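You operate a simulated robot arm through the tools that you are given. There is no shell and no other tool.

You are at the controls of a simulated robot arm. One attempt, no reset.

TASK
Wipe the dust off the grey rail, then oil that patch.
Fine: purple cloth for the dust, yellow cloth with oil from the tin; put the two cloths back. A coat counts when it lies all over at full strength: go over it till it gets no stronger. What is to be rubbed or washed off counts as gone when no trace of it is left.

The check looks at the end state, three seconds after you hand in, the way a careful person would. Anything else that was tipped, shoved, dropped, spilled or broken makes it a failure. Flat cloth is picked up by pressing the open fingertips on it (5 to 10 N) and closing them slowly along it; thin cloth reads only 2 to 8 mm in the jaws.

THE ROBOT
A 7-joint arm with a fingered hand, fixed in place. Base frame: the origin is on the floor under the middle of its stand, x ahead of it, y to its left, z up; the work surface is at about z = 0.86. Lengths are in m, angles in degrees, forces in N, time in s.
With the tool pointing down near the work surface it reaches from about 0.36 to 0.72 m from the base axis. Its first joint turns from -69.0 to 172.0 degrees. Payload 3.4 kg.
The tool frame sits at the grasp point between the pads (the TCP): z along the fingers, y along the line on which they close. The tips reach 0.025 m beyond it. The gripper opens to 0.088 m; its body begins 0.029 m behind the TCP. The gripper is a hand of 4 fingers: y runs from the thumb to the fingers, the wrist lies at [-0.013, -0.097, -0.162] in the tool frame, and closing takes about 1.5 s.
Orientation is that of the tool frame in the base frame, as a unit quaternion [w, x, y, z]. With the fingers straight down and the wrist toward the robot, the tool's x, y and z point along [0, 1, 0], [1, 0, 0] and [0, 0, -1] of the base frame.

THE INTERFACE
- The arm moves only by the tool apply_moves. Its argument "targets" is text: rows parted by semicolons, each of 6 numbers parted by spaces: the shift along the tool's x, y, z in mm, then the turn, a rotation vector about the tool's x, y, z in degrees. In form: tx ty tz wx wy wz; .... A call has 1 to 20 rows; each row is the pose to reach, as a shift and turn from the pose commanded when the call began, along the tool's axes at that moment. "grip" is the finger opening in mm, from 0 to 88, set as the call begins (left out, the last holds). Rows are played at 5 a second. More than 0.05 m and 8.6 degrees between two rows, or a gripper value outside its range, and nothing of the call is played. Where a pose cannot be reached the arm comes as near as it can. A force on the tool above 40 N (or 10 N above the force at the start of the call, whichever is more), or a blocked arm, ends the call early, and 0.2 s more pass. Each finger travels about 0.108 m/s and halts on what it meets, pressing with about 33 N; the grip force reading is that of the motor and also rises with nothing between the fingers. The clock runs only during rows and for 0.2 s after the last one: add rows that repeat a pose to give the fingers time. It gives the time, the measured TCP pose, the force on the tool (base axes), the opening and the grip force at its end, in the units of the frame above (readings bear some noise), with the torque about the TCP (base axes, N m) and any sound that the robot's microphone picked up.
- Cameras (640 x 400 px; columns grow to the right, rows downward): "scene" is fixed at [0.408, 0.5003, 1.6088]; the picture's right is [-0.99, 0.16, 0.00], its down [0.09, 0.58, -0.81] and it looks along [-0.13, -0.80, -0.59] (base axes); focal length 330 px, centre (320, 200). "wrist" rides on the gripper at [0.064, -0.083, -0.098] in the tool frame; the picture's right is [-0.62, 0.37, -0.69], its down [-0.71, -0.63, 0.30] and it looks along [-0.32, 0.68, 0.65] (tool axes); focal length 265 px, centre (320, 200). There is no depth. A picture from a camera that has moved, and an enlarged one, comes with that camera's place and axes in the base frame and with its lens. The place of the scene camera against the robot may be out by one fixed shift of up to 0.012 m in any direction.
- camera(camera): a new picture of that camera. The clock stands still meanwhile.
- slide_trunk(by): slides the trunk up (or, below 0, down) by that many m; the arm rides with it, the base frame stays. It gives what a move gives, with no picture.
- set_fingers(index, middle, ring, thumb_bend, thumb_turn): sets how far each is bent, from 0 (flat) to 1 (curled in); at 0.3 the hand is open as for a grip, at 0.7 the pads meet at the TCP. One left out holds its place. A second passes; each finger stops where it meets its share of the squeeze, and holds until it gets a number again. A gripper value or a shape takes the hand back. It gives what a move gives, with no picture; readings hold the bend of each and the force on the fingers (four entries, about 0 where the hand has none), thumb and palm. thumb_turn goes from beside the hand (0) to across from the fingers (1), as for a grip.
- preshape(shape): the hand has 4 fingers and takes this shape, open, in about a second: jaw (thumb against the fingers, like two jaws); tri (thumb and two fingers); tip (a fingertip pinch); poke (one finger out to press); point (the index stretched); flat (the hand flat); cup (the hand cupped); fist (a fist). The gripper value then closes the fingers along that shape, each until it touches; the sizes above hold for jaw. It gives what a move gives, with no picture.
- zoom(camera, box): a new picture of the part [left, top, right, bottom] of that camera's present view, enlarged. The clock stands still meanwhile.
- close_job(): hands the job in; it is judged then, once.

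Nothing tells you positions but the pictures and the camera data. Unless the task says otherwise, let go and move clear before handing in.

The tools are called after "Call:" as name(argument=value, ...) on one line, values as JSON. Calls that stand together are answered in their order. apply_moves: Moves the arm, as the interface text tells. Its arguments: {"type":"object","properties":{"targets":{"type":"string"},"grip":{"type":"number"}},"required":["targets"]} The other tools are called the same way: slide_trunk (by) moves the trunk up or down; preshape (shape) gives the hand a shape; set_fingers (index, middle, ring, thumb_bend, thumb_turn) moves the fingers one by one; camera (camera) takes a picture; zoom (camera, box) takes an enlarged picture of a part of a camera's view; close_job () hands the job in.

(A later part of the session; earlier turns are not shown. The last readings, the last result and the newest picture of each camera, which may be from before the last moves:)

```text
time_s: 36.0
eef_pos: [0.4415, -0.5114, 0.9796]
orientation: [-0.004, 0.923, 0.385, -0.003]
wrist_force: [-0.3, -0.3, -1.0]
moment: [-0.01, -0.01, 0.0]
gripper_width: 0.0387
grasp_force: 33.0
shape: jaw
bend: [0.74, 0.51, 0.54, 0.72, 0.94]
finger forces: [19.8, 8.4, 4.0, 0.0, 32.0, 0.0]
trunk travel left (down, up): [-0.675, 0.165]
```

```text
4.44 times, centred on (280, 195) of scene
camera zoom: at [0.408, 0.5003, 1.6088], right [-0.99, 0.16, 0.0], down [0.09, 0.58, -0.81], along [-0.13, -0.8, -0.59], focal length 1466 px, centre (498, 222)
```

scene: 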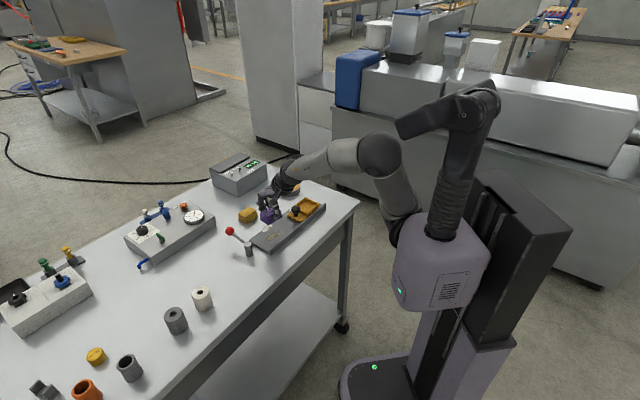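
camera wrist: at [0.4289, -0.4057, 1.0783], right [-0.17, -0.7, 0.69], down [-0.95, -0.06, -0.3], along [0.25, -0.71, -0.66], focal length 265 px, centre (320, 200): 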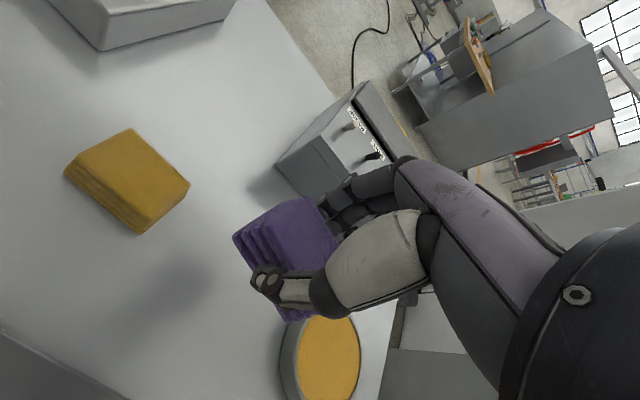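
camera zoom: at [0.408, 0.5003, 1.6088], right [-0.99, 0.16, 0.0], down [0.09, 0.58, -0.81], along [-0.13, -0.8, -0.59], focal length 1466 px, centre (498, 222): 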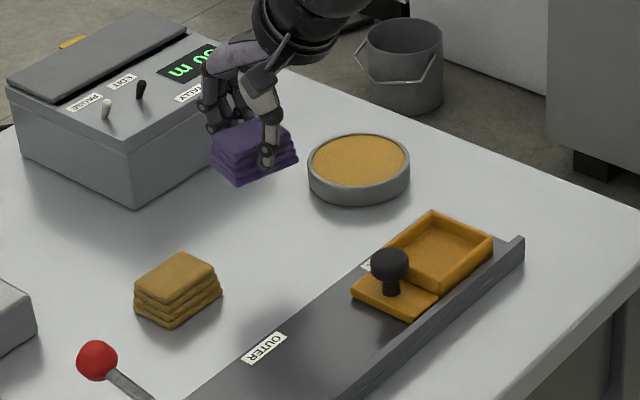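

Call:
zoom(camera="wrist", box=[210, 180, 360, 340])

Call:
zoom(camera="scene", box=[250, 160, 310, 205])

```text
2.50 times, centred on (285, 260) of wrist
camera zoom: at [0.4289, -0.4057, 1.0783], right [-0.17, -0.7, 0.69], down [-0.95, -0.06, -0.3], along [0.25, -0.71, -0.66], focal length 664 px, centre (408, 50)
```

zoom: 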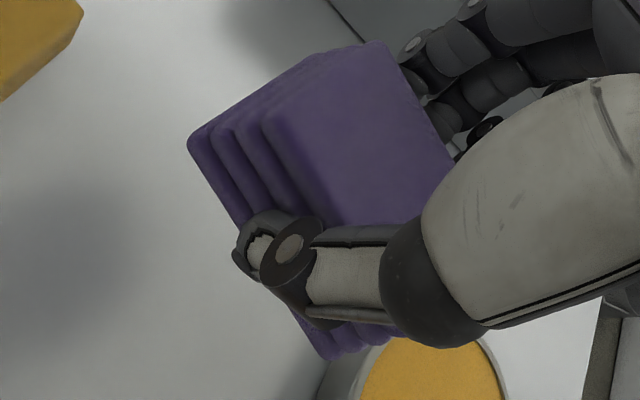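

```text
8.89 times, centred on (280, 182) of scene
camera zoom: at [0.408, 0.5003, 1.6088], right [-0.99, 0.16, 0.0], down [0.09, 0.58, -0.81], along [-0.13, -0.8, -0.59], focal length 2932 px, centre (676, 356)
```

zoom: 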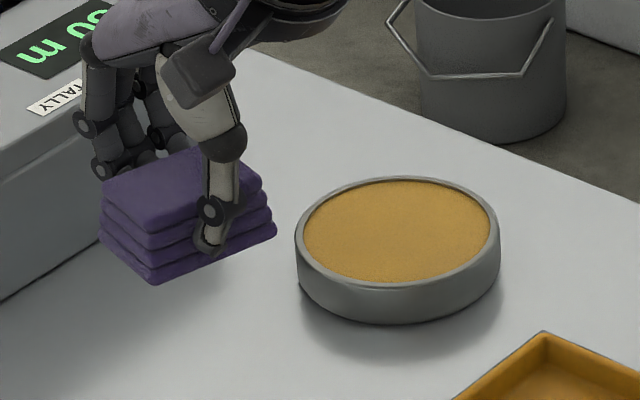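

The pad has turned about 16° in the hand while wiping. I'll counter-rotate the hand so the pad goes down square at its original spot (its centre near p=0.673, q=-0.0525).

Call:
apply_moves(targets="-1 2 0 0 0 -8; -1 5 10 0 0 -16; -1 5 35 0 0 -16; -1 5 58 0 0 -16; -1 5 68 0 0 -16; -1 5 68 0 0 -16; -1 5 68 0 0 -16")

Call:
camera(camera="wrist")

Call:
zoom(camera="wrist", box=[210, 180, 360, 340])

Call:
zoom(camera="scene", box=[240, 170, 310, 230])

```text
time_s: 37.6
eef_pos: [0.4454, -0.5146, 0.9126]
orientation: [-0.004, 0.861, 0.509, -0.002]
wrist_force: [0.0, 0.7, -1.3]
moment: [0.0, -0.01, 0.01]
gripper_width: 0.0389
grasp_force: 33.7
shape: jaw
bend: [0.74, 0.51, 0.54, 0.72, 0.94]
finger forces: [19.6, 8.3, 4.0, 0.1, 31.9, 0.1]
trunk travel left (down, up): [-0.675, 0.165]
```

```text
taken
camera wrist: at [0.405, -0.4172, 1.0106], right [0.03, -0.72, 0.69], down [-0.9, -0.32, -0.3], along [0.44, -0.61, -0.66], focal length 265 px, centre (320, 200)
```

wrist: 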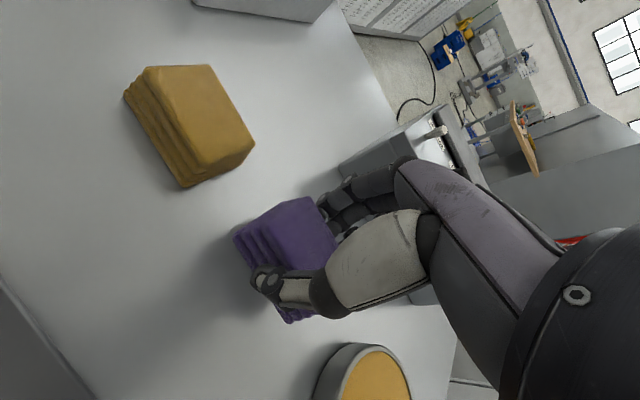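

```text
2.50 times, centred on (285, 260) of wrist
camera zoom: at [0.405, -0.4172, 1.0106], right [0.03, -0.72, 0.69], down [-0.9, -0.32, -0.3], along [0.44, -0.61, -0.66], focal length 664 px, centre (408, 50)
```

zoom: 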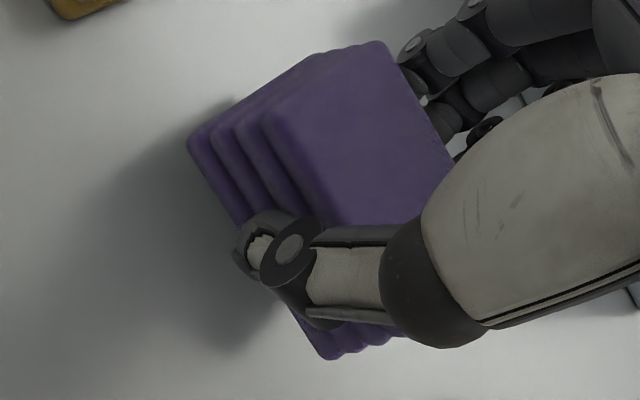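

```text
6.67 times, centred on (275, 200) of scene
camera zoom: at [0.408, 0.5003, 1.6088], right [-0.99, 0.16, 0.0], down [0.09, 0.58, -0.81], along [-0.13, -0.8, -0.59], focal length 2199 px, centre (620, 200)
```

zoom: 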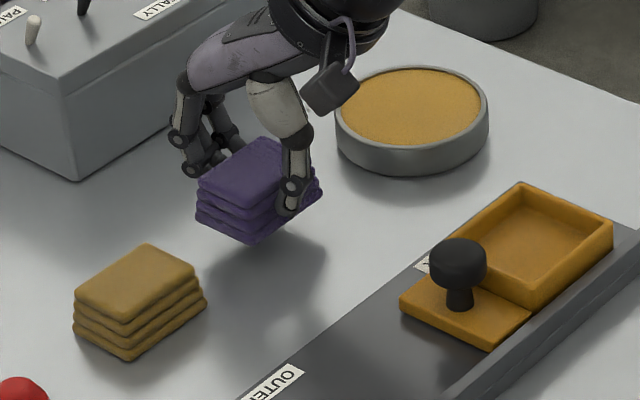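

The pad is now square with its original footprint, just a few mm off. I'll trim that and set it down.

Call:
apply_moves(targets="-1 -1.5 5 0 0 0; -2.3 -2.8 9 0 0 0; -2.3 -2.8 12 0 0 0; -2.3 -2.8 14 0 0 0; -2.3 -2.8 15 0 0 0; -2.3 -2.8 15 0 0 0")

```text
time_s: 39.0
eef_pos: [0.4428, -0.517, 0.8978]
orientation: [-0.004, 0.861, 0.509, -0.002]
wrist_force: [-0.3, -0.7, -0.1]
moment: [0.0, 0.03, 0.0]
gripper_width: 0.0387
grasp_force: 32.8
shape: jaw
bend: [0.74, 0.51, 0.54, 0.72, 0.94]
finger forces: [19.6, 8.3, 3.9, 0.0, 31.9, 0.0]
trunk travel left (down, up): [-0.675, 0.165]
```

Call:
apply_moves(targets="0 0 0.5 0 0 0; 0 0 1 0 0 0; 0 0 1 0 0 0")

```text
time_s: 39.9
eef_pos: [0.4417, -0.5151, 0.897]
orientation: [-0.004, 0.861, 0.509, -0.002]
wrist_force: [-0.4, 0.0, 0.1]
moment: [0.02, 0.02, -0.01]
gripper_width: 0.039
grasp_force: 33.1
shape: jaw
bend: [0.74, 0.51, 0.54, 0.72, 0.94]
finger forces: [19.6, 8.4, 3.8, 0.0, 32.0, 0.0]
trunk travel left (down, up): [-0.675, 0.165]
```

Call:
apply_moves(targets="0 0 0.5 0 0 0; 0 0 1 0 0 0; 0 0 1.5 0 0 0; 0 0 1.5 0 0 0")

```text
time_s: 40.9
eef_pos: [0.4422, -0.5171, 0.8943]
orientation: [-0.004, 0.861, 0.509, -0.001]
wrist_force: [0.7, -0.5, -0.3]
moment: [0.03, -0.01, -0.02]
gripper_width: 0.039
grasp_force: 32.8
shape: jaw
bend: [0.74, 0.51, 0.54, 0.72, 0.94]
finger forces: [19.6, 8.4, 3.8, 0.0, 31.9, 0.1]
trunk travel left (down, up): [-0.675, 0.165]
```

Call:
apply_moves(targets="0 0 0.7 0 0 0; 0 0 1.4 0 0 0; 0 0 2 0 0 0; 0 0 2 0 0 0")

Call:
zoom(camera="scene", box=[240, 170, 310, 230])

```text
time_s: 41.9
eef_pos: [0.4411, -0.5163, 0.8948]
orientation: [-0.003, 0.861, 0.509, -0.002]
wrist_force: [1.6, -0.4, 5.1]
moment: [0.01, -0.1, 0.0]
gripper_width: 0.0388
grasp_force: 33.1
shape: jaw
bend: [0.74, 0.51, 0.54, 0.72, 0.94]
finger forces: [20.1, 8.6, 4.1, 0.0, 31.8, 0.0]
trunk travel left (down, up): [-0.675, 0.165]
```

```text
6.67 times, centred on (275, 200) of scene
camera zoom: at [0.408, 0.5003, 1.6088], right [-0.99, 0.16, 0.0], down [0.09, 0.58, -0.81], along [-0.13, -0.8, -0.59], focal length 2199 px, centre (620, 200)
```

zoom: 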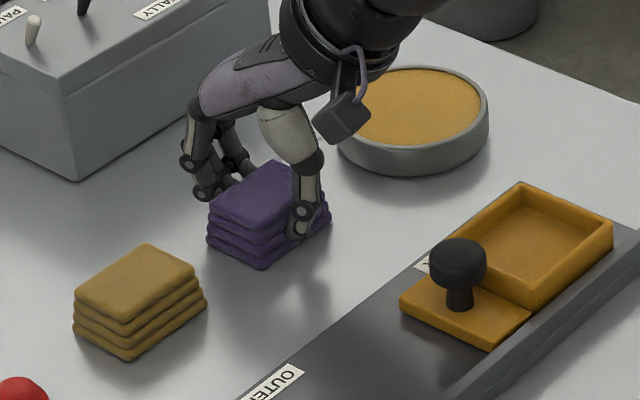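

It's on the table with light contact. Opening the hand and rising straight up.

Call:
apply_moves(targets="0 0 -0.5 0 0 0; 0 0 -0.5 0 0 0; 0 0 -0.5 0 0 0; 0 0 -0.5 0 0 0; 0 0 -0.5 0 0 0; 0 0 -0.5 0 0 0", grip=80)

Call:
apply_moves(targets="0 0 -8 0 0 0; 0 0 -20 0 0 0; 0 0 -40 0 0 0; 0 0 -65 0 0 0; 0 0 -90 0 0 0; 0 0 -110 0 0 0; 0 0 -110 0 0 0", grip=88)

Call:
camera(camera="wrist")

Call:
zoom(camera="scene", box=[230, 150, 330, 240])

```text
time_s: 43.2
eef_pos: [0.441, -0.5157, 0.8937]
orientation: [-0.003, 0.86, 0.51, -0.001]
wrist_force: [-0.9, -0.2, -0.4]
moment: [-0.02, -0.02, -0.01]
gripper_width: 0.08
grasp_force: 0.0
shape: jaw
bend: [0.31, 0.32, 0.3, 0.32, 0.98]
finger forces: [0.0, 0.1, 0.0, 0.0, 0.0, 0.0]
trunk travel left (down, up): [-0.675, 0.165]
```

```text
time_s: 44.9
eef_pos: [0.4422, -0.5157, 1.0042]
orientation: [-0.003, 0.861, 0.509, -0.003]
wrist_force: [0.5, 0.4, -0.1]
moment: [-0.02, 0.01, 0.02]
gripper_width: 0.0873
grasp_force: 0.0
shape: jaw
bend: [0.3, 0.3, 0.3, 0.3, 0.98]
finger forces: [0.0, 0.1, 0.1, 0.0, 0.0, 0.0]
trunk travel left (down, up): [-0.675, 0.165]
```

```text
taken
camera wrist: at [0.402, -0.4192, 1.1021], right [0.03, -0.72, 0.69], down [-0.9, -0.32, -0.3], along [0.44, -0.61, -0.66], focal length 265 px, centre (320, 200)
```

wrist: 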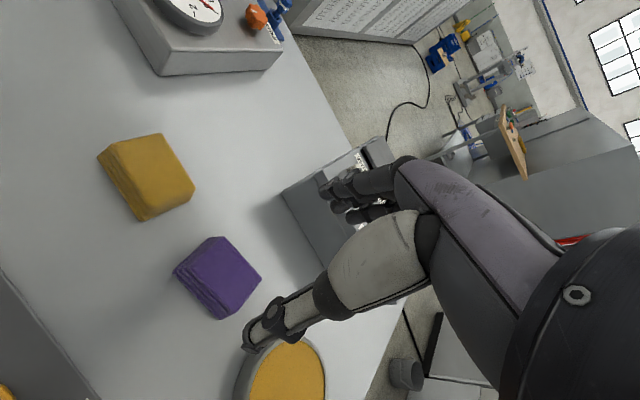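

```text
4.44 times, centred on (280, 195) of scene
camera zoom: at [0.408, 0.5003, 1.6088], right [-0.99, 0.16, 0.0], down [0.09, 0.58, -0.81], along [-0.13, -0.8, -0.59], focal length 1466 px, centre (498, 222)
```

zoom: 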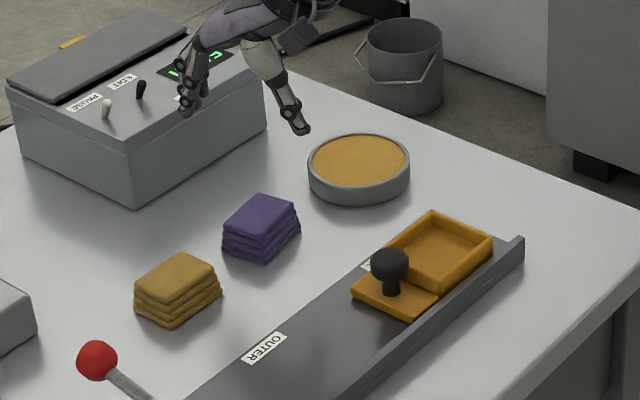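

The purple cloth is back in its place and the rail is clean. Now I turn the hand back to match and come over the yellow cloth near (0.509, -0.443).

Call:
apply_moves(targets="25 6 0 -0.1 0.05 5.5; 50 12 0 -0.3 0.1 11; 75 18 0 -0.46 0.2 16.2; 100 24.7 15 -0.46 0.2 16.2; 100 24.7 50 -0.46 0.2 16.2; 100 24.7 50 -0.46 0.2 16.2", grip=88)

Call:
camera(camera="wrist")

Call:
zoom(camera="wrist", box=[180, 180, 360, 360])

```text
time_s: 46.2
eef_pos: [0.5099, -0.4394, 0.9521]
orientation: [-0.001, 0.924, 0.383, 0.0]
wrist_force: [0.9, -0.1, 0.2]
moment: [0.01, 0.03, -0.01]
gripper_width: 0.0876
grasp_force: 0.0
shape: jaw
bend: [0.3, 0.3, 0.3, 0.3, 0.98]
finger forces: [0.0, 0.0, 0.0, 0.1, 0.0, 0.1]
trunk travel left (down, up): [-0.675, 0.165]
```

```text
taken
camera wrist: at [0.497, -0.3339, 1.0498], right [-0.18, -0.7, 0.69], down [-0.95, -0.06, -0.3], along [0.25, -0.71, -0.65], focal length 265 px, centre (320, 200)
```

wrist: 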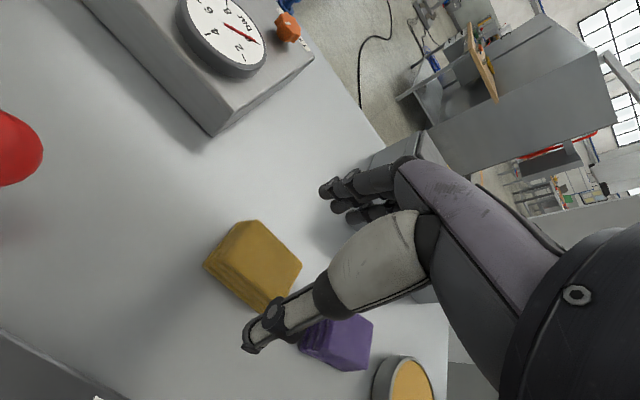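

```text
2.22 times, centred on (270, 270) of wrist
camera zoom: at [0.497, -0.3339, 1.0498], right [-0.18, -0.7, 0.69], down [-0.95, -0.06, -0.3], along [0.25, -0.71, -0.65], focal length 590 px, centre (431, 44)
```

zoom: 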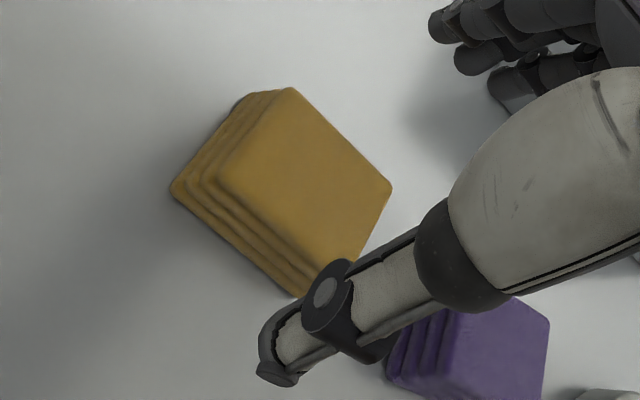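

Call:
apply_moves(targets="0 1 15 0 0 0; 0 2 30 0 0 0; 0 2 44 0 0 0; 0 2 56 0 0 0; 0 2 56 0 0 0; 0 2 56 0 0 0")

Call:
zoom(camera="scene", box=[225, 170, 305, 240])

Call:
camera(camera="wrist")

```text
time_s: 47.6
eef_pos: [0.5124, -0.4417, 0.8955]
orientation: [-0.002, 0.924, 0.383, 0.0]
wrist_force: [0.0, 0.3, -0.4]
moment: [-0.01, 0.01, -0.03]
gripper_width: 0.0877
grasp_force: 0.1
shape: jaw
bend: [0.3, 0.3, 0.3, 0.3, 0.98]
finger forces: [0.0, 0.0, 0.0, 0.1, 0.1, 0.1]
trunk travel left (down, up): [-0.675, 0.165]
```

```text
5.71 times, centred on (265, 205) of scene
camera zoom: at [0.408, 0.5003, 1.6088], right [-0.99, 0.16, 0.0], down [0.09, 0.58, -0.81], along [-0.13, -0.8, -0.59], focal length 1885 px, centre (634, 171)
```

zoom: 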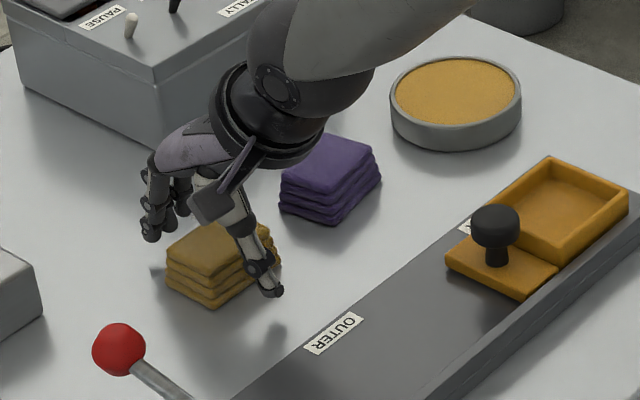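

```text
taken
camera wrist: at [0.5005, -0.3364, 0.9935], right [-0.18, -0.7, 0.69], down [-0.95, -0.06, -0.3], along [0.25, -0.71, -0.66], focal length 265 px, centre (320, 200)
```

wrist: 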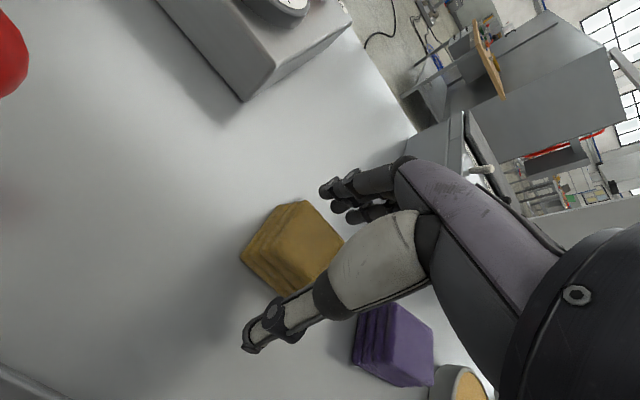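

Positioned over the yellow pad the same way as the purple one. Closing on it.

Call:
apply_moves(targets="0 0 0 0 0 0; 0 0 0 0 0 0; 0 0 0 0 0 0; 0 0 0 0 0 0; 0 0 0 0 0 0; 0 0 0 0 0 0", grip=42)

Call:
apply_moves(targets="0 0 0 0 0 0; 0 0 0 0 0 0; 0 0 0 0 0 0; 0 0 0 0 0 0; 0 0 0 0 0 0; 0 0 0 0 0 0", grip=28)

Call:
apply_moves(targets="0 0 -8 0 0 0; 0 0 -20 0 0 0; 0 0 -40 0 0 0; 0 0 -65 0 0 0; 0 0 -85 0 0 0; 0 0 -85 0 0 0")

Call:
camera(camera="wrist")

Call:
zoom(camera="scene", box=[225, 150, 325, 240])

```text
time_s: 49.0
eef_pos: [0.5131, -0.4396, 0.8957]
orientation: [-0.002, 0.924, 0.382, 0.001]
wrist_force: [0.4, -0.1, 0.8]
moment: [-0.03, -0.01, 0.0]
gripper_width: 0.0433
grasp_force: 0.0
shape: jaw
bend: [0.74, 0.45, 0.42, 0.69, 1.0]
finger forces: [0.3, 0.3, 0.1, 0.0, 0.7, 0.0]
trunk travel left (down, up): [-0.675, 0.165]
```

```text
time_s: 50.5
eef_pos: [0.5136, -0.4418, 0.8959]
orientation: [-0.002, 0.924, 0.383, 0.0]
wrist_force: [0.7, -0.3, -0.4]
moment: [0.02, 0.0, 0.04]
gripper_width: 0.0384
grasp_force: 33.3
shape: jaw
bend: [0.74, 0.49, 0.47, 0.71, 0.99]
finger forces: [17.0, 9.0, 4.2, 0.0, 30.2, 0.0]
trunk travel left (down, up): [-0.675, 0.165]
```

```text
time_s: 51.9
eef_pos: [0.513, -0.4417, 0.9834]
orientation: [-0.002, 0.924, 0.382, 0.001]
wrist_force: [-0.4, 0.8, -1.9]
moment: [0.01, 0.0, 0.01]
gripper_width: 0.0388
grasp_force: 33.2
shape: jaw
bend: [0.74, 0.49, 0.48, 0.71, 0.99]
finger forces: [17.3, 8.9, 4.1, 0.0, 30.3, 0.1]
trunk travel left (down, up): [-0.675, 0.165]
```

```text
taken
camera wrist: at [0.5004, -0.3369, 1.0805], right [-0.18, -0.7, 0.69], down [-0.95, -0.06, -0.3], along [0.25, -0.71, -0.66], focal length 265 px, centre (320, 200)
```

wrist: 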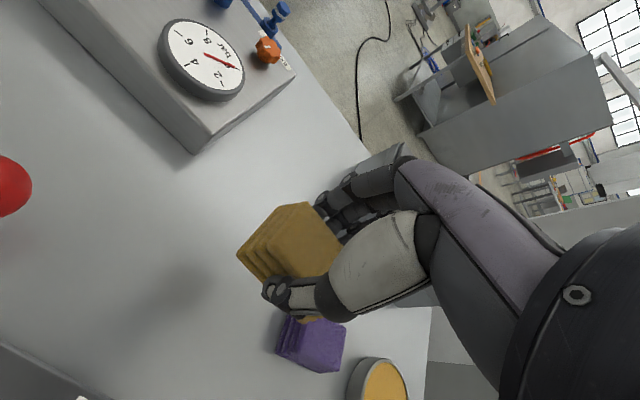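

```text
4.44 times, centred on (275, 195) of scene
camera zoom: at [0.408, 0.5003, 1.6088], right [-0.99, 0.16, 0.0], down [0.09, 0.58, -0.81], along [-0.13, -0.8, -0.59], focal length 1466 px, centre (520, 222)
```

zoom: 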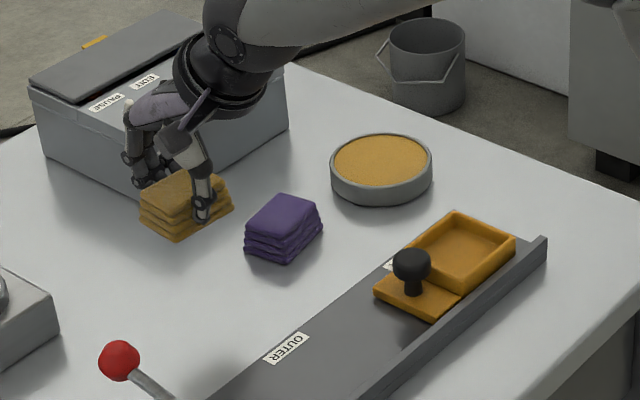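

The yellow cloth is in hand. Now I carry it over the tin, high, to see the rim and oil level.

Call:
apply_moves(targets="-30 0 -20 0 0 0; -70 -1 -40 0 0 0; -110 -2 -45 0 0 0; -150 -4 -45 0 0 0; -185 -5 -45 0 0 0; -205 -5 -45 0 0 0; -212 -5 -45 0 0 0; -212 -5 -45 0 0 0")

Call:
camera(camera="wrist")

Call:
zoom(camera="wrist", box=[130, 190, 310, 340])

Call:
zoom(camera="scene", box=[255, 155, 315, 205])

```text
time_s: 53.6
eef_pos: [0.3594, -0.5895, 1.0266]
orientation: [-0.001, 0.924, 0.382, 0.001]
wrist_force: [-0.1, -0.2, -1.1]
moment: [-0.02, -0.01, 0.01]
gripper_width: 0.0384
grasp_force: 33.1
shape: jaw
bend: [0.74, 0.49, 0.48, 0.71, 0.99]
finger forces: [17.3, 8.9, 4.1, 0.1, 30.1, 0.0]
trunk travel left (down, up): [-0.675, 0.165]
```

```text
taken
camera wrist: at [0.3468, -0.4847, 1.1245], right [-0.18, -0.7, 0.69], down [-0.95, -0.06, -0.3], along [0.25, -0.71, -0.66], focal length 265 px, centre (320, 200)
```

wrist: 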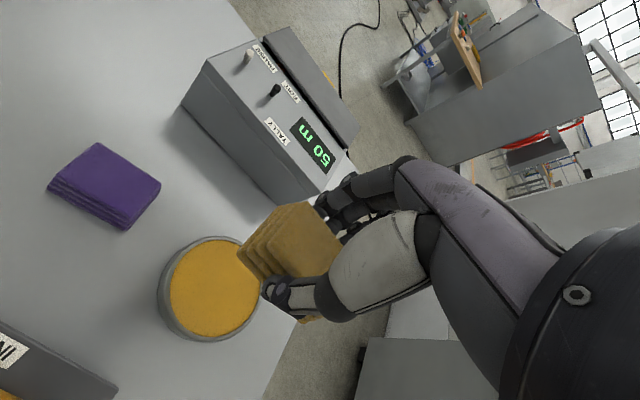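

```text
2.67 times, centred on (220, 265) of wrist
camera zoom: at [0.3468, -0.4847, 1.1245], right [-0.18, -0.7, 0.69], down [-0.95, -0.06, -0.3], along [0.25, -0.71, -0.66], focal length 708 px, centre (587, 27)
```

zoom: 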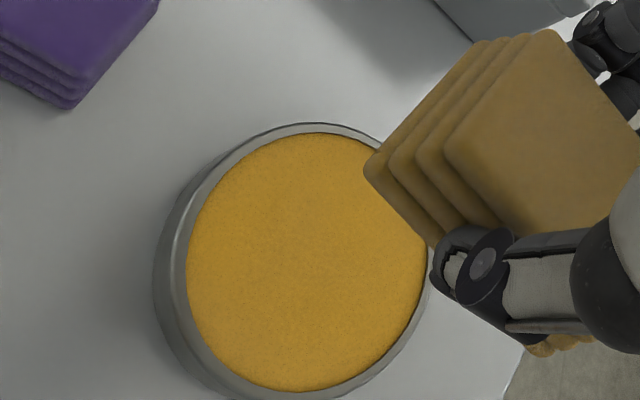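

```text
8.00 times, centred on (285, 180) of scene
camera zoom: at [0.408, 0.5003, 1.6088], right [-0.99, 0.16, 0.0], down [0.09, 0.58, -0.81], along [-0.13, -0.8, -0.59], focal length 2638 px, centre (600, 360)
```

zoom: 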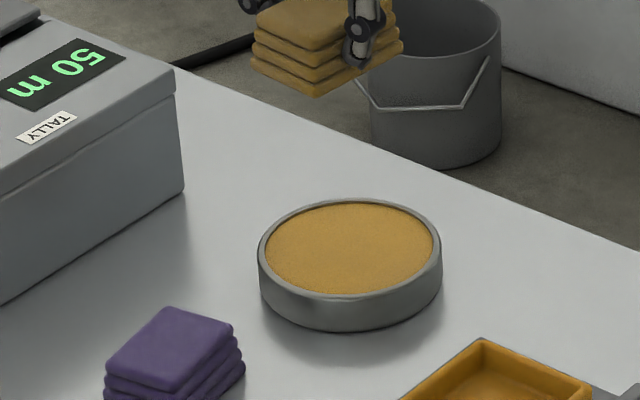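

The tin is centred near (0.349, -0.593), with its rim at z≈0.882 and the oil just below it. I'll centre over it and lower the cloth to just above the oil.

Call:
apply_moves(targets="-4 -2 20 0 0 0; -9 -5 45 0 0 0; -9 -5 70 0 0 0; -9 -5 90 0 0 0; -9 -5 102 0 0 0; -9 -5 102 0 0 0; -9 -5 102 0 0 0")

Call:
camera(camera="wrist")

Call:
zoom(camera="scene", box=[255, 155, 315, 205])

```text
time_s: 55.2
eef_pos: [0.3502, -0.5909, 0.9249]
orientation: [-0.002, 0.924, 0.382, 0.001]
wrist_force: [-0.5, -0.1, 0.4]
moment: [0.02, 0.01, -0.03]
gripper_width: 0.0386
grasp_force: 32.8
shape: jaw
bend: [0.74, 0.49, 0.48, 0.71, 0.99]
finger forces: [17.2, 8.8, 4.0, 0.1, 30.3, 0.1]
trunk travel left (down, up): [-0.675, 0.165]
```

```text
taken
camera wrist: at [0.3378, -0.4862, 1.0224], right [-0.18, -0.7, 0.69], down [-0.95, -0.06, -0.3], along [0.25, -0.71, -0.66], focal length 265 px, centre (320, 200)
```

wrist: 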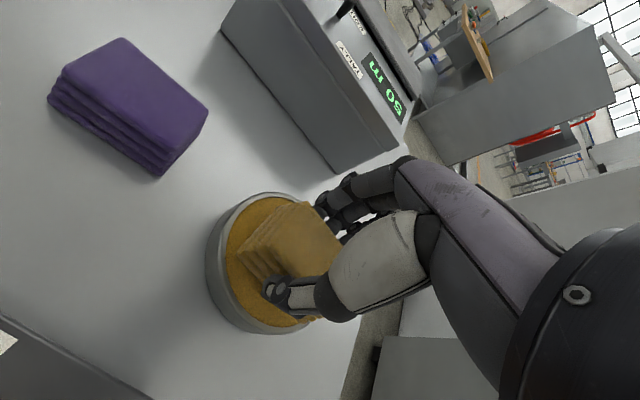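

```text
8.00 times, centred on (285, 180) of scene
camera zoom: at [0.408, 0.5003, 1.6088], right [-0.99, 0.16, 0.0], down [0.09, 0.58, -0.81], along [-0.13, -0.8, -0.59], focal length 2638 px, centre (600, 360)
```

zoom: 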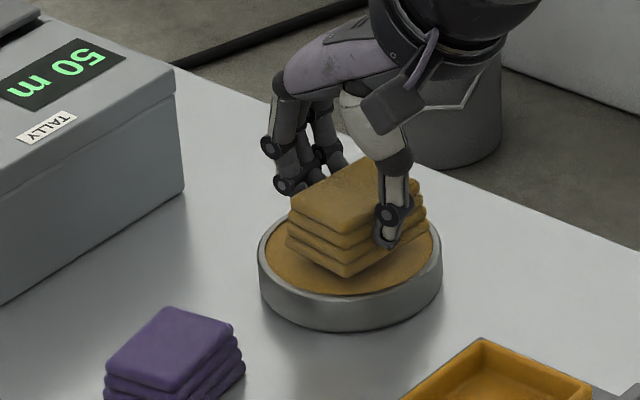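

Call:
apply_moves(targets="0 0 2 0 0 0; 0 0 4 0 0 0; 0 0 6 0 0 0; 0 0 8 0 0 0; 0 0 8 0 0 0")

Call:
zoom(camera="wrist", box=[190, 180, 350, 340])

```text
time_s: 56.5
eef_pos: [0.3503, -0.5917, 0.9165]
orientation: [-0.001, 0.924, 0.383, 0.001]
wrist_force: [0.4, 1.1, -0.8]
moment: [-0.01, -0.01, 0.04]
gripper_width: 0.0387
grasp_force: 33.1
shape: jaw
bend: [0.74, 0.49, 0.48, 0.71, 0.99]
finger forces: [17.2, 8.8, 4.1, 0.0, 30.3, 0.0]
trunk travel left (down, up): [-0.675, 0.165]
```

```text
2.50 times, centred on (270, 260) of wrist
camera zoom: at [0.3375, -0.4863, 1.0144], right [-0.18, -0.7, 0.69], down [-0.95, -0.06, -0.3], along [0.25, -0.71, -0.66], focal length 664 px, centre (445, 50)
```

zoom: 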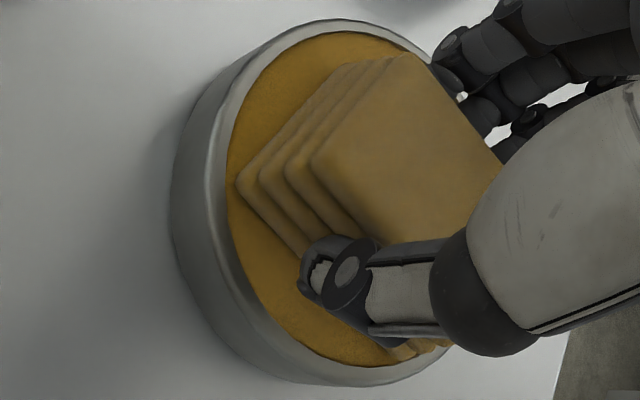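

The cloth sits about 7 mm too close to the near rim, so I'll shift it to the centre and lower it into the oil.

Call:
apply_moves(targets="0 0 -3 0 0 0; 0 4 -3 0 0 0; 0 7 -3 0 0 0; 0 7 0 0 0 0; 0 7 1 0 0 0; 0 7 2 0 0 0; 0 7 2 0 0 0")

```text
time_s: 58.0
eef_pos: [0.354, -0.5967, 0.9146]
orientation: [0.001, 0.924, 0.382, 0.001]
wrist_force: [-0.1, -0.9, 4.4]
moment: [-0.02, 0.02, 0.0]
gripper_width: 0.0386
grasp_force: 33.6
shape: jaw
bend: [0.74, 0.49, 0.48, 0.71, 0.99]
finger forces: [18.1, 9.3, 4.6, 0.0, 30.7, 0.0]
trunk travel left (down, up): [-0.675, 0.165]
```

Call:
apply_moves(targets="0 0 0.6 0 0 0; 0 0 0.6 0 0 0; 0 0 0.6 0 0 0; 0 0 0.6 0 0 0; 0 0 0.6 0 0 0; 0 0 0.6 0 0 0; 0 0 0.6 0 0 0; 0 0 0.6 0 0 0")

Call:
zoom(camera="wrist", box=[190, 180, 350, 340])

Call:
zoom(camera="scene", box=[255, 155, 315, 205])

```text
time_s: 59.9
eef_pos: [0.3538, -0.5958, 0.9151]
orientation: [0.0, 0.924, 0.382, 0.0]
wrist_force: [1.4, -2.4, 9.8]
moment: [-0.08, -0.02, 0.03]
gripper_width: 0.0388
grasp_force: 33.1
shape: jaw
bend: [0.74, 0.49, 0.48, 0.71, 0.99]
finger forces: [19.2, 10.1, 5.1, 0.0, 30.7, 0.0]
trunk travel left (down, up): [-0.675, 0.165]
```

```text
2.50 times, centred on (270, 260) of wrist
camera zoom: at [0.3413, -0.4905, 1.0129], right [-0.18, -0.7, 0.69], down [-0.95, -0.06, -0.31], along [0.26, -0.71, -0.65], focal length 664 px, centre (445, 50)
```

zoom: 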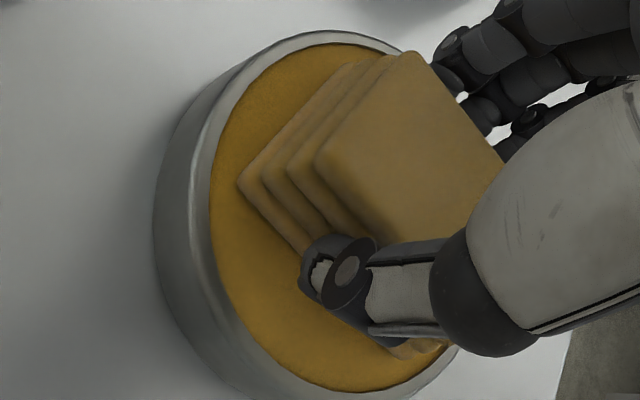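

```text
8.00 times, centred on (285, 180) of scene
camera zoom: at [0.408, 0.5003, 1.6088], right [-0.99, 0.16, 0.0], down [0.09, 0.58, -0.81], along [-0.13, -0.8, -0.59], focal length 2638 px, centre (600, 360)
```

zoom: 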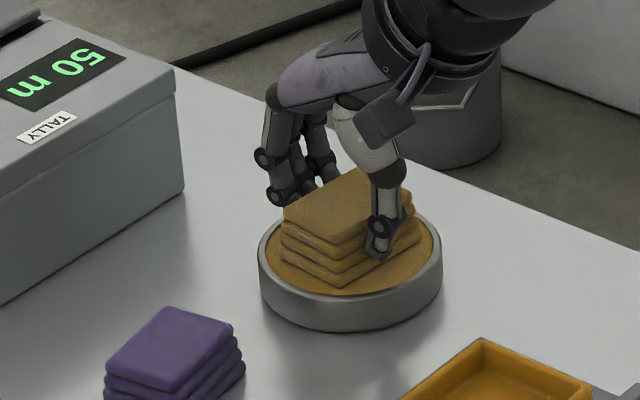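

Call:
apply_moves(targets="0 0 -3 0 0 0; 0 0 -8 0 0 0; 0 0 -14 0 0 0; 0 0 -14 0 0 0; 0 0 -14 0 0 0; 0 0 -14 0 0 0; 0 0 -14 0 0 0; 0 0 -30 0 0 0; 0 0 -50 0 0 0; 0 0 -50 0 0 0")

Call:
zoom(camera="scene", box=[255, 150, 315, 200])

Call:
zoom(camera="wrist", box=[190, 180, 350, 340])

```text
time_s: 62.0
eef_pos: [0.3539, -0.5962, 0.9635]
orientation: [-0.001, 0.924, 0.383, 0.001]
wrist_force: [-0.3, 0.4, -0.5]
moment: [0.0, -0.03, -0.02]
gripper_width: 0.0386
grasp_force: 33.4
shape: jaw
bend: [0.74, 0.49, 0.48, 0.71, 0.99]
finger forces: [18.2, 8.9, 4.1, 0.1, 31.2, 0.0]
trunk travel left (down, up): [-0.675, 0.165]
```

```text
8.00 times, centred on (285, 175) of scene
camera zoom: at [0.408, 0.5003, 1.6088], right [-0.99, 0.16, 0.0], down [0.09, 0.58, -0.81], along [-0.13, -0.8, -0.59], focal length 2638 px, centre (600, 400)
```

zoom: 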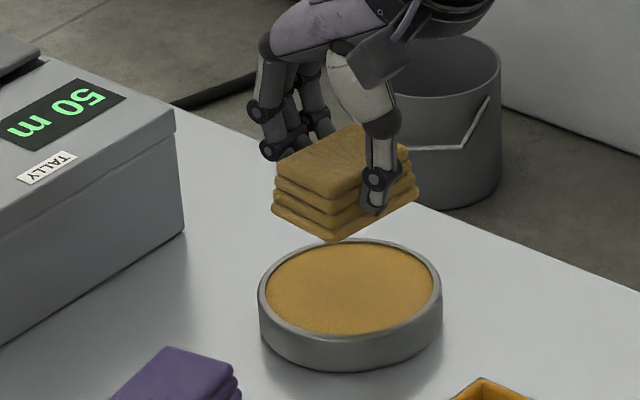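

```text
2.50 times, centred on (270, 260) of wrist
camera zoom: at [0.3412, -0.4916, 1.0617], right [-0.18, -0.7, 0.69], down [-0.95, -0.06, -0.3], along [0.25, -0.71, -0.66], focal length 664 px, centre (445, 50)
```

zoom: 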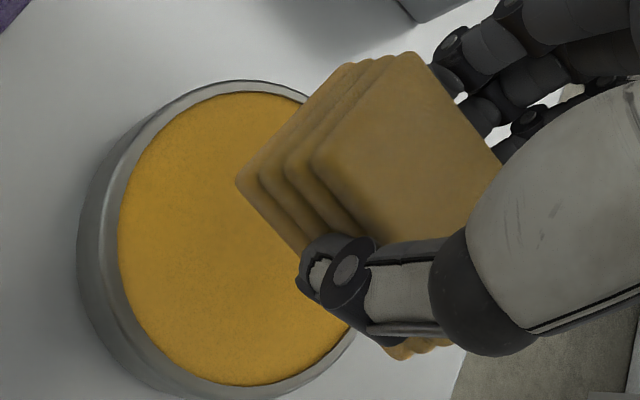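

The bottom of the yellow cloth now looks oil-loaded. I carry it round to the rail patch, keeping clear of the knob and lever.

Call:
apply_moves(targets="0 0 -20 0 0 0; 40 -15 -25 0 0 0; 85 -30 -25 0 0 0; 130 -45 -25 0 0 0; 175 -60 -25 0 0 0; 215 -85 -25 0 0 0; 240 -120 -25 0 0 0; 248 -144 -25 0 0 0; 248 -144 -25 0 0 0; 248 -144 -25 0 0 0")

Call:
camera(camera="wrist")

Call:
zoom(camera="scene", box=[230, 180, 330, 255])

```text
time_s: 64.2
eef_pos: [0.4277, -0.3176, 0.99]
orientation: [-0.001, 0.924, 0.383, 0.0]
wrist_force: [-0.8, 0.2, -0.6]
moment: [-0.01, 0.0, 0.0]
gripper_width: 0.0385
grasp_force: 32.6
shape: jaw
bend: [0.74, 0.5, 0.48, 0.71, 0.99]
finger forces: [17.9, 8.9, 4.2, 0.0, 30.7, 0.0]
trunk travel left (down, up): [-0.675, 0.165]
```

```text
taken
camera wrist: at [0.4152, -0.213, 1.0871], right [-0.18, -0.7, 0.69], down [-0.95, -0.06, -0.3], along [0.25, -0.71, -0.66], focal length 265 px, centre (320, 200)
```

wrist: 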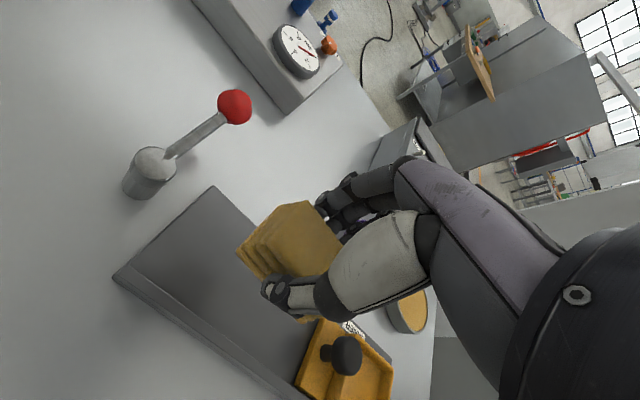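

```text
5.33 times, centred on (280, 218) of scene
camera zoom: at [0.408, 0.5003, 1.6088], right [-0.99, 0.16, 0.0], down [0.09, 0.58, -0.81], along [-0.13, -0.8, -0.59], focal length 1759 px, centre (533, 107)
```

zoom: 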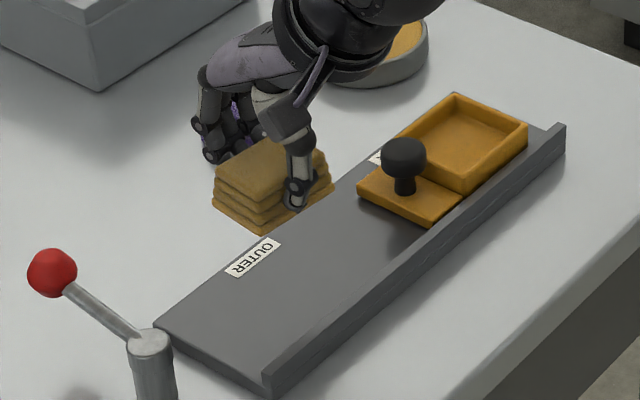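

Call:
apply_moves(targets="0 0 20 0 0 0; 0 0 42 0 0 0; 0 0 62 0 0 0; 0 0 74 0 0 0; 0 0 79 0 0 0; 0 0 81 0 0 0; 0 0 82 0 0 0; 0 0 82 0 0 0")

```text
time_s: 66.0
eef_pos: [0.4286, -0.3181, 0.9074]
orientation: [0.0, 0.924, 0.383, 0.0]
wrist_force: [0.5, 0.4, -0.6]
moment: [0.01, 0.04, 0.02]
gripper_width: 0.0385
grasp_force: 32.6
shape: jaw
bend: [0.74, 0.5, 0.48, 0.71, 0.99]
finger forces: [17.9, 8.8, 4.1, 0.1, 30.8, 0.0]
trunk travel left (down, up): [-0.675, 0.165]
```

Call:
apply_moves(targets="0 0 0.7 0 0 0; 0 0 1.4 0 0 0; 0 0 2 0 0 0; 0 0 2 0 0 0")

```text
time_s: 67.0
eef_pos: [0.4277, -0.3185, 0.9061]
orientation: [0.0, 0.924, 0.383, 0.002]
wrist_force: [3.3, -2.5, 9.3]
moment: [-0.05, -0.03, 0.06]
gripper_width: 0.0383
grasp_force: 32.4
shape: jaw
bend: [0.74, 0.49, 0.48, 0.71, 0.99]
finger forces: [19.6, 10.3, 5.3, 0.1, 30.7, 0.0]
trunk travel left (down, up): [-0.675, 0.165]
```

Contact at about 9 N. Laying on the oil with strokes along the patch.

Call:
apply_moves(targets="8 0 0 0 0 0; 16 0 0 0 0 0; 22 0 0 0 0 0; 14 0 0 0 0 0; 6 0 0 0 0 0; -3 0 0 0 0 0; -12 0 0 0 0 0; -21 0 0 0 0 0; -30 0 0 0 0 0; -36 0 0 0 0 0; -36 0 0 0 0 0")

Call:
camera(camera="wrist")

Call:
zoom(camera="scene", box=[240, 190, 320, 255])

```text
time_s: 69.5
eef_pos: [0.4042, -0.3435, 0.9064]
orientation: [0.0, 0.924, 0.383, -0.001]
wrist_force: [3.9, 4.5, 11.5]
moment: [0.07, -0.09, 0.0]
gripper_width: 0.0387
grasp_force: 32.5
shape: jaw
bend: [0.74, 0.51, 0.53, 0.72, 0.94]
finger forces: [19.2, 7.8, 3.9, 0.0, 32.1, 0.0]
trunk travel left (down, up): [-0.675, 0.165]
```

```text
taken
camera wrist: at [0.3902, -0.2376, 1.0034], right [-0.18, -0.7, 0.69], down [-0.95, -0.06, -0.31], along [0.26, -0.71, -0.65], focal length 265 px, centre (320, 200)
```

wrist: 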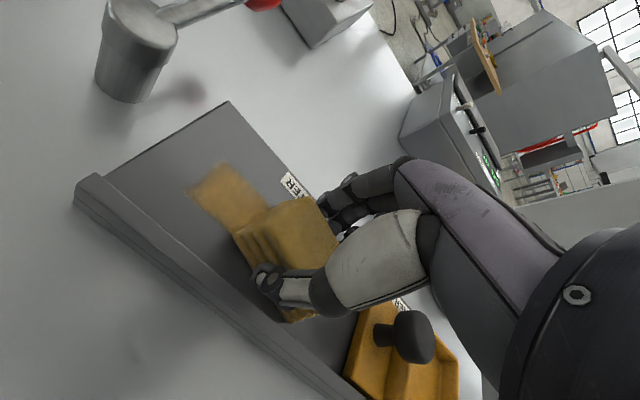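

```text
6.15 times, centred on (280, 222) of scene
camera zoom: at [0.408, 0.5003, 1.6088], right [-0.99, 0.16, 0.0], down [0.09, 0.58, -0.81], along [-0.13, -0.8, -0.59], focal length 2030 px, centre (566, 62)
```

zoom: 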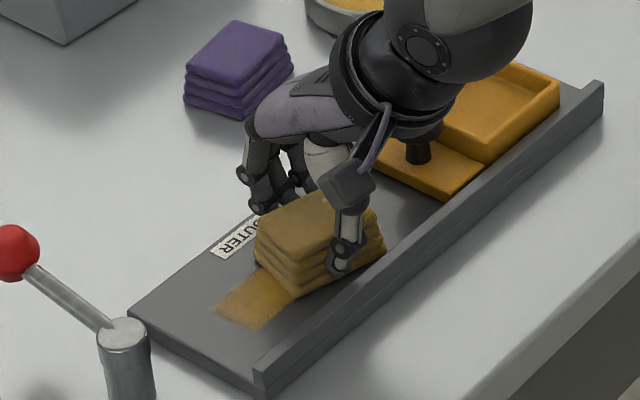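

The oil is going on well. I continue with overlapping lanes over the whole patch.

Call:
apply_moves(targets="10 0 0 0 0 0; 20 0 0 0 0 0; 30 0 0 0 0 0; 40 0 0 0 0 0; 50 0 0 0 0 0; 57 0 0 0 0 0; 57 -6 0 0 0 0; 47 -6 0 0 0 0; 37 -6 0 0 0 0; 27 -6 0 0 0 0; 17 -6 0 0 0 0; 7 -6 0 0 0 0; 0 -6 0 0 0 0; 0 2 0 0 0 0; 0 8 0 0 0 0; 10 8 0 0 0 0; 20 8 0 0 0 0; 30 8 0 0 0 0; 40 8 0 0 0 0; 50 8 0 0 0 0")

Call:
zoom(camera="scene", box=[240, 190, 320, 255])

Call:
camera(camera="wrist")

```text
time_s: 73.7
eef_pos: [0.4416, -0.3128, 0.9056]
orientation: [0.0, 0.924, 0.382, 0.001]
wrist_force: [-0.8, -1.8, 4.5]
moment: [0.0, -0.02, 0.04]
gripper_width: 0.0385
grasp_force: 33.5
shape: jaw
bend: [0.74, 0.51, 0.53, 0.72, 0.95]
finger forces: [19.7, 9.3, 5.1, 0.1, 33.1, 0.0]
trunk travel left (down, up): [-0.675, 0.165]
```

```text
6.15 times, centred on (280, 222) of scene
camera zoom: at [0.408, 0.5003, 1.6088], right [-0.99, 0.16, 0.0], down [0.09, 0.58, -0.81], along [-0.13, -0.8, -0.59], focal length 2030 px, centre (566, 62)
```

zoom: 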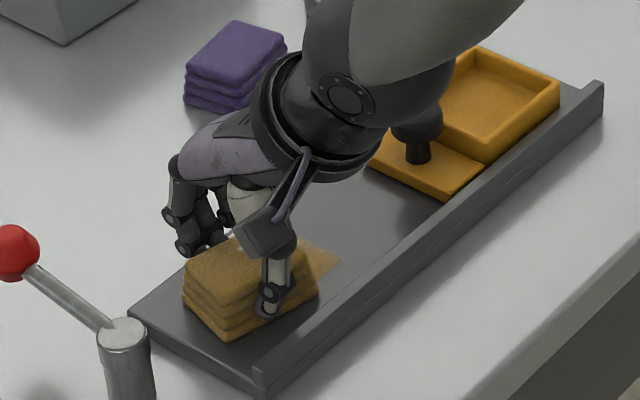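

```text
taken
camera wrist: at [0.4298, -0.2088, 1.004], right [-0.18, -0.7, 0.69], down [-0.95, -0.06, -0.31], along [0.26, -0.71, -0.65], focal length 265 px, centre (320, 200)
```

wrist: 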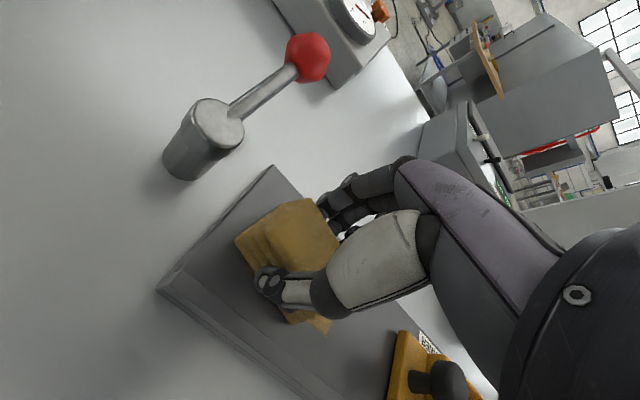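

Call:
apply_moves(targets="8 0 0.5 0 0 0; -2 0 0.5 0 0 0; -12 0 0.5 0 0 0; -22 0 0.5 0 0 0; -32 0 0.5 0 0 0; -42 0 0.5 0 0 0; -50 0 0.5 0 0 0; -50 -7 0.5 0 0 0; -40 -7 0.5 0 0 0; -30 -7 0.5 0 0 0; -20 -7 0.5 0 0 0; -10 -7 0.5 0 0 0; 0 -7 0.5 0 0 0; 8 -7 0.5 0 0 0; -2 -7 0 0 0 0; -12 -7 0 0 0 0; -22 -7 0 0 0 0; -32 -7 0 0 0 0; -42 -7 0 0 0 0; -50 -7 0 0 0 0")

Call:
apply_moves(targets="0 0 -15 0 0 0; 0 0 -40 0 0 0; 0 20 -65 0 0 0; 0 60 -85 0 0 0; 0 90 -85 0 0 0; 0 90 -85 0 0 0")

Call:
zoom(camera="scene", box=[250, 210, 310, 255])

Call:
zoom(camera="scene", box=[230, 160, 330, 255])

```text
time_s: 77.8
eef_pos: [0.4035, -0.3444, 0.9052]
orientation: [-0.001, 0.924, 0.383, 0.001]
wrist_force: [2.8, 1.9, 7.0]
moment: [0.1, -0.05, -0.01]
gripper_width: 0.0385
grasp_force: 32.8
shape: jaw
bend: [0.74, 0.51, 0.53, 0.72, 0.94]
finger forces: [19.7, 8.3, 4.2, 0.1, 33.1, 0.1]
trunk travel left (down, up): [-0.675, 0.165]
```

```text
time_s: 79.2
eef_pos: [0.468, -0.4086, 0.9899]
orientation: [-0.001, 0.924, 0.383, 0.001]
wrist_force: [-0.1, -0.1, -0.7]
moment: [0.0, 0.01, 0.01]
gripper_width: 0.0385
grasp_force: 33.6
shape: jaw
bend: [0.74, 0.51, 0.53, 0.72, 0.95]
finger forces: [19.6, 8.4, 4.3, 0.0, 32.5, 0.0]
trunk travel left (down, up): [-0.675, 0.165]
```

```text
8.89 times, centred on (280, 232) of scene
camera zoom: at [0.408, 0.5003, 1.6088], right [-0.99, 0.16, 0.0], down [0.09, 0.58, -0.81], along [-0.13, -0.8, -0.59], focal length 2932 px, centre (676, -89)
```

zoom: 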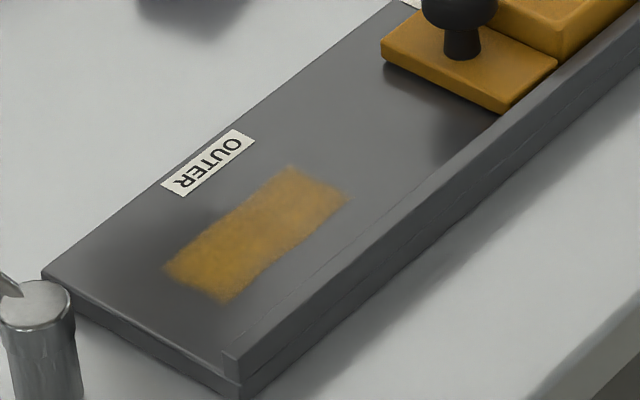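

```text
4.21 times, centred on (280, 208) of scene
camera zoom: at [0.408, 0.5003, 1.6088], right [-0.99, 0.16, 0.0], down [0.09, 0.58, -0.81], along [-0.13, -0.8, -0.59], focal length 1389 px, centre (488, 168)
```

zoom: 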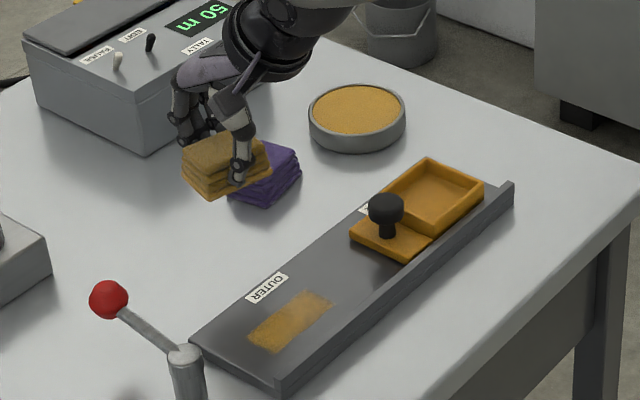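

Call:
zoom(camera="scene", box=[260, 222, 290, 246])

Call:
apply_moves(targets="8 -25 -10 0 0 0; 15 -55 -20 0 0 0; 25 -85 -20 0 0 0; 25 -100 -20 0 0 0; 25 -100 -20 0 0 0")

Call:
camera(camera="wrist")

Call:
zoom(camera="wrist", box=[110, 170, 290, 320])

```text
16.00 times, centred on (275, 234) of scene
camera zoom: at [0.408, 0.5003, 1.6088], right [-0.99, 0.16, 0.0], down [0.09, 0.58, -0.81], along [-0.13, -0.8, -0.59], focal length 5277 px, centre (1040, -344)
```

zoom: 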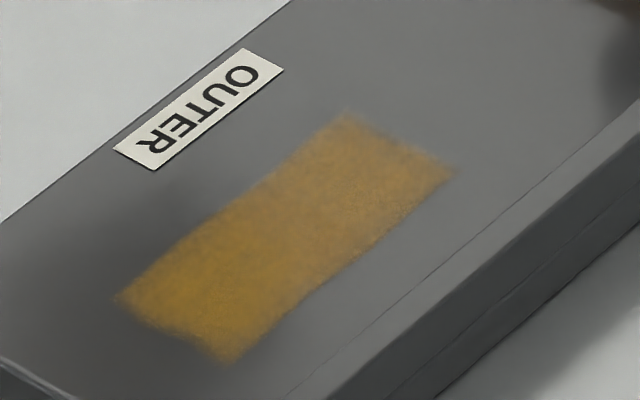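

```text
time_s: 80.5
eef_pos: [0.4124, -0.3218, 1.0115]
orientation: [-0.001, 0.924, 0.382, 0.0]
wrist_force: [-0.3, 0.1, -0.1]
moment: [0.03, -0.03, -0.01]
gripper_width: 0.0384
grasp_force: 33.4
shape: jaw
bend: [0.74, 0.51, 0.53, 0.72, 0.95]
finger forces: [19.6, 8.4, 4.3, 0.0, 32.4, 0.0]
trunk travel left (down, up): [-0.675, 0.165]
```

```text
taken
camera wrist: at [0.4003, -0.2165, 1.1093], right [-0.18, -0.7, 0.69], down [-0.95, -0.06, -0.31], along [0.25, -0.71, -0.66], focal length 265 px, centre (320, 200)
```

wrist: 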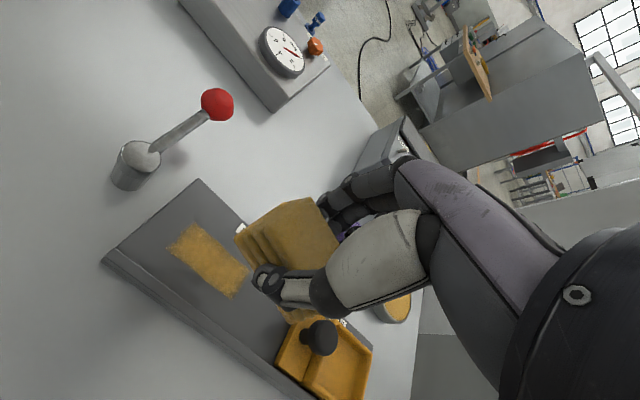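

```text
2.67 times, centred on (200, 245) of wrist
camera zoom: at [0.4003, -0.2165, 1.1093], right [-0.18, -0.7, 0.69], down [-0.95, -0.06, -0.31], along [0.25, -0.71, -0.66], focal length 708 px, centre (640, 80)
```

zoom: 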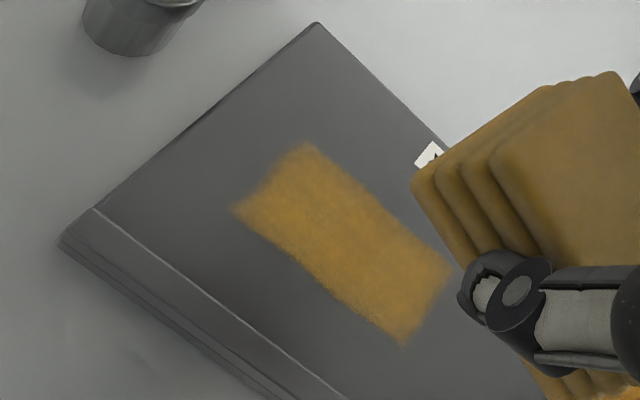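

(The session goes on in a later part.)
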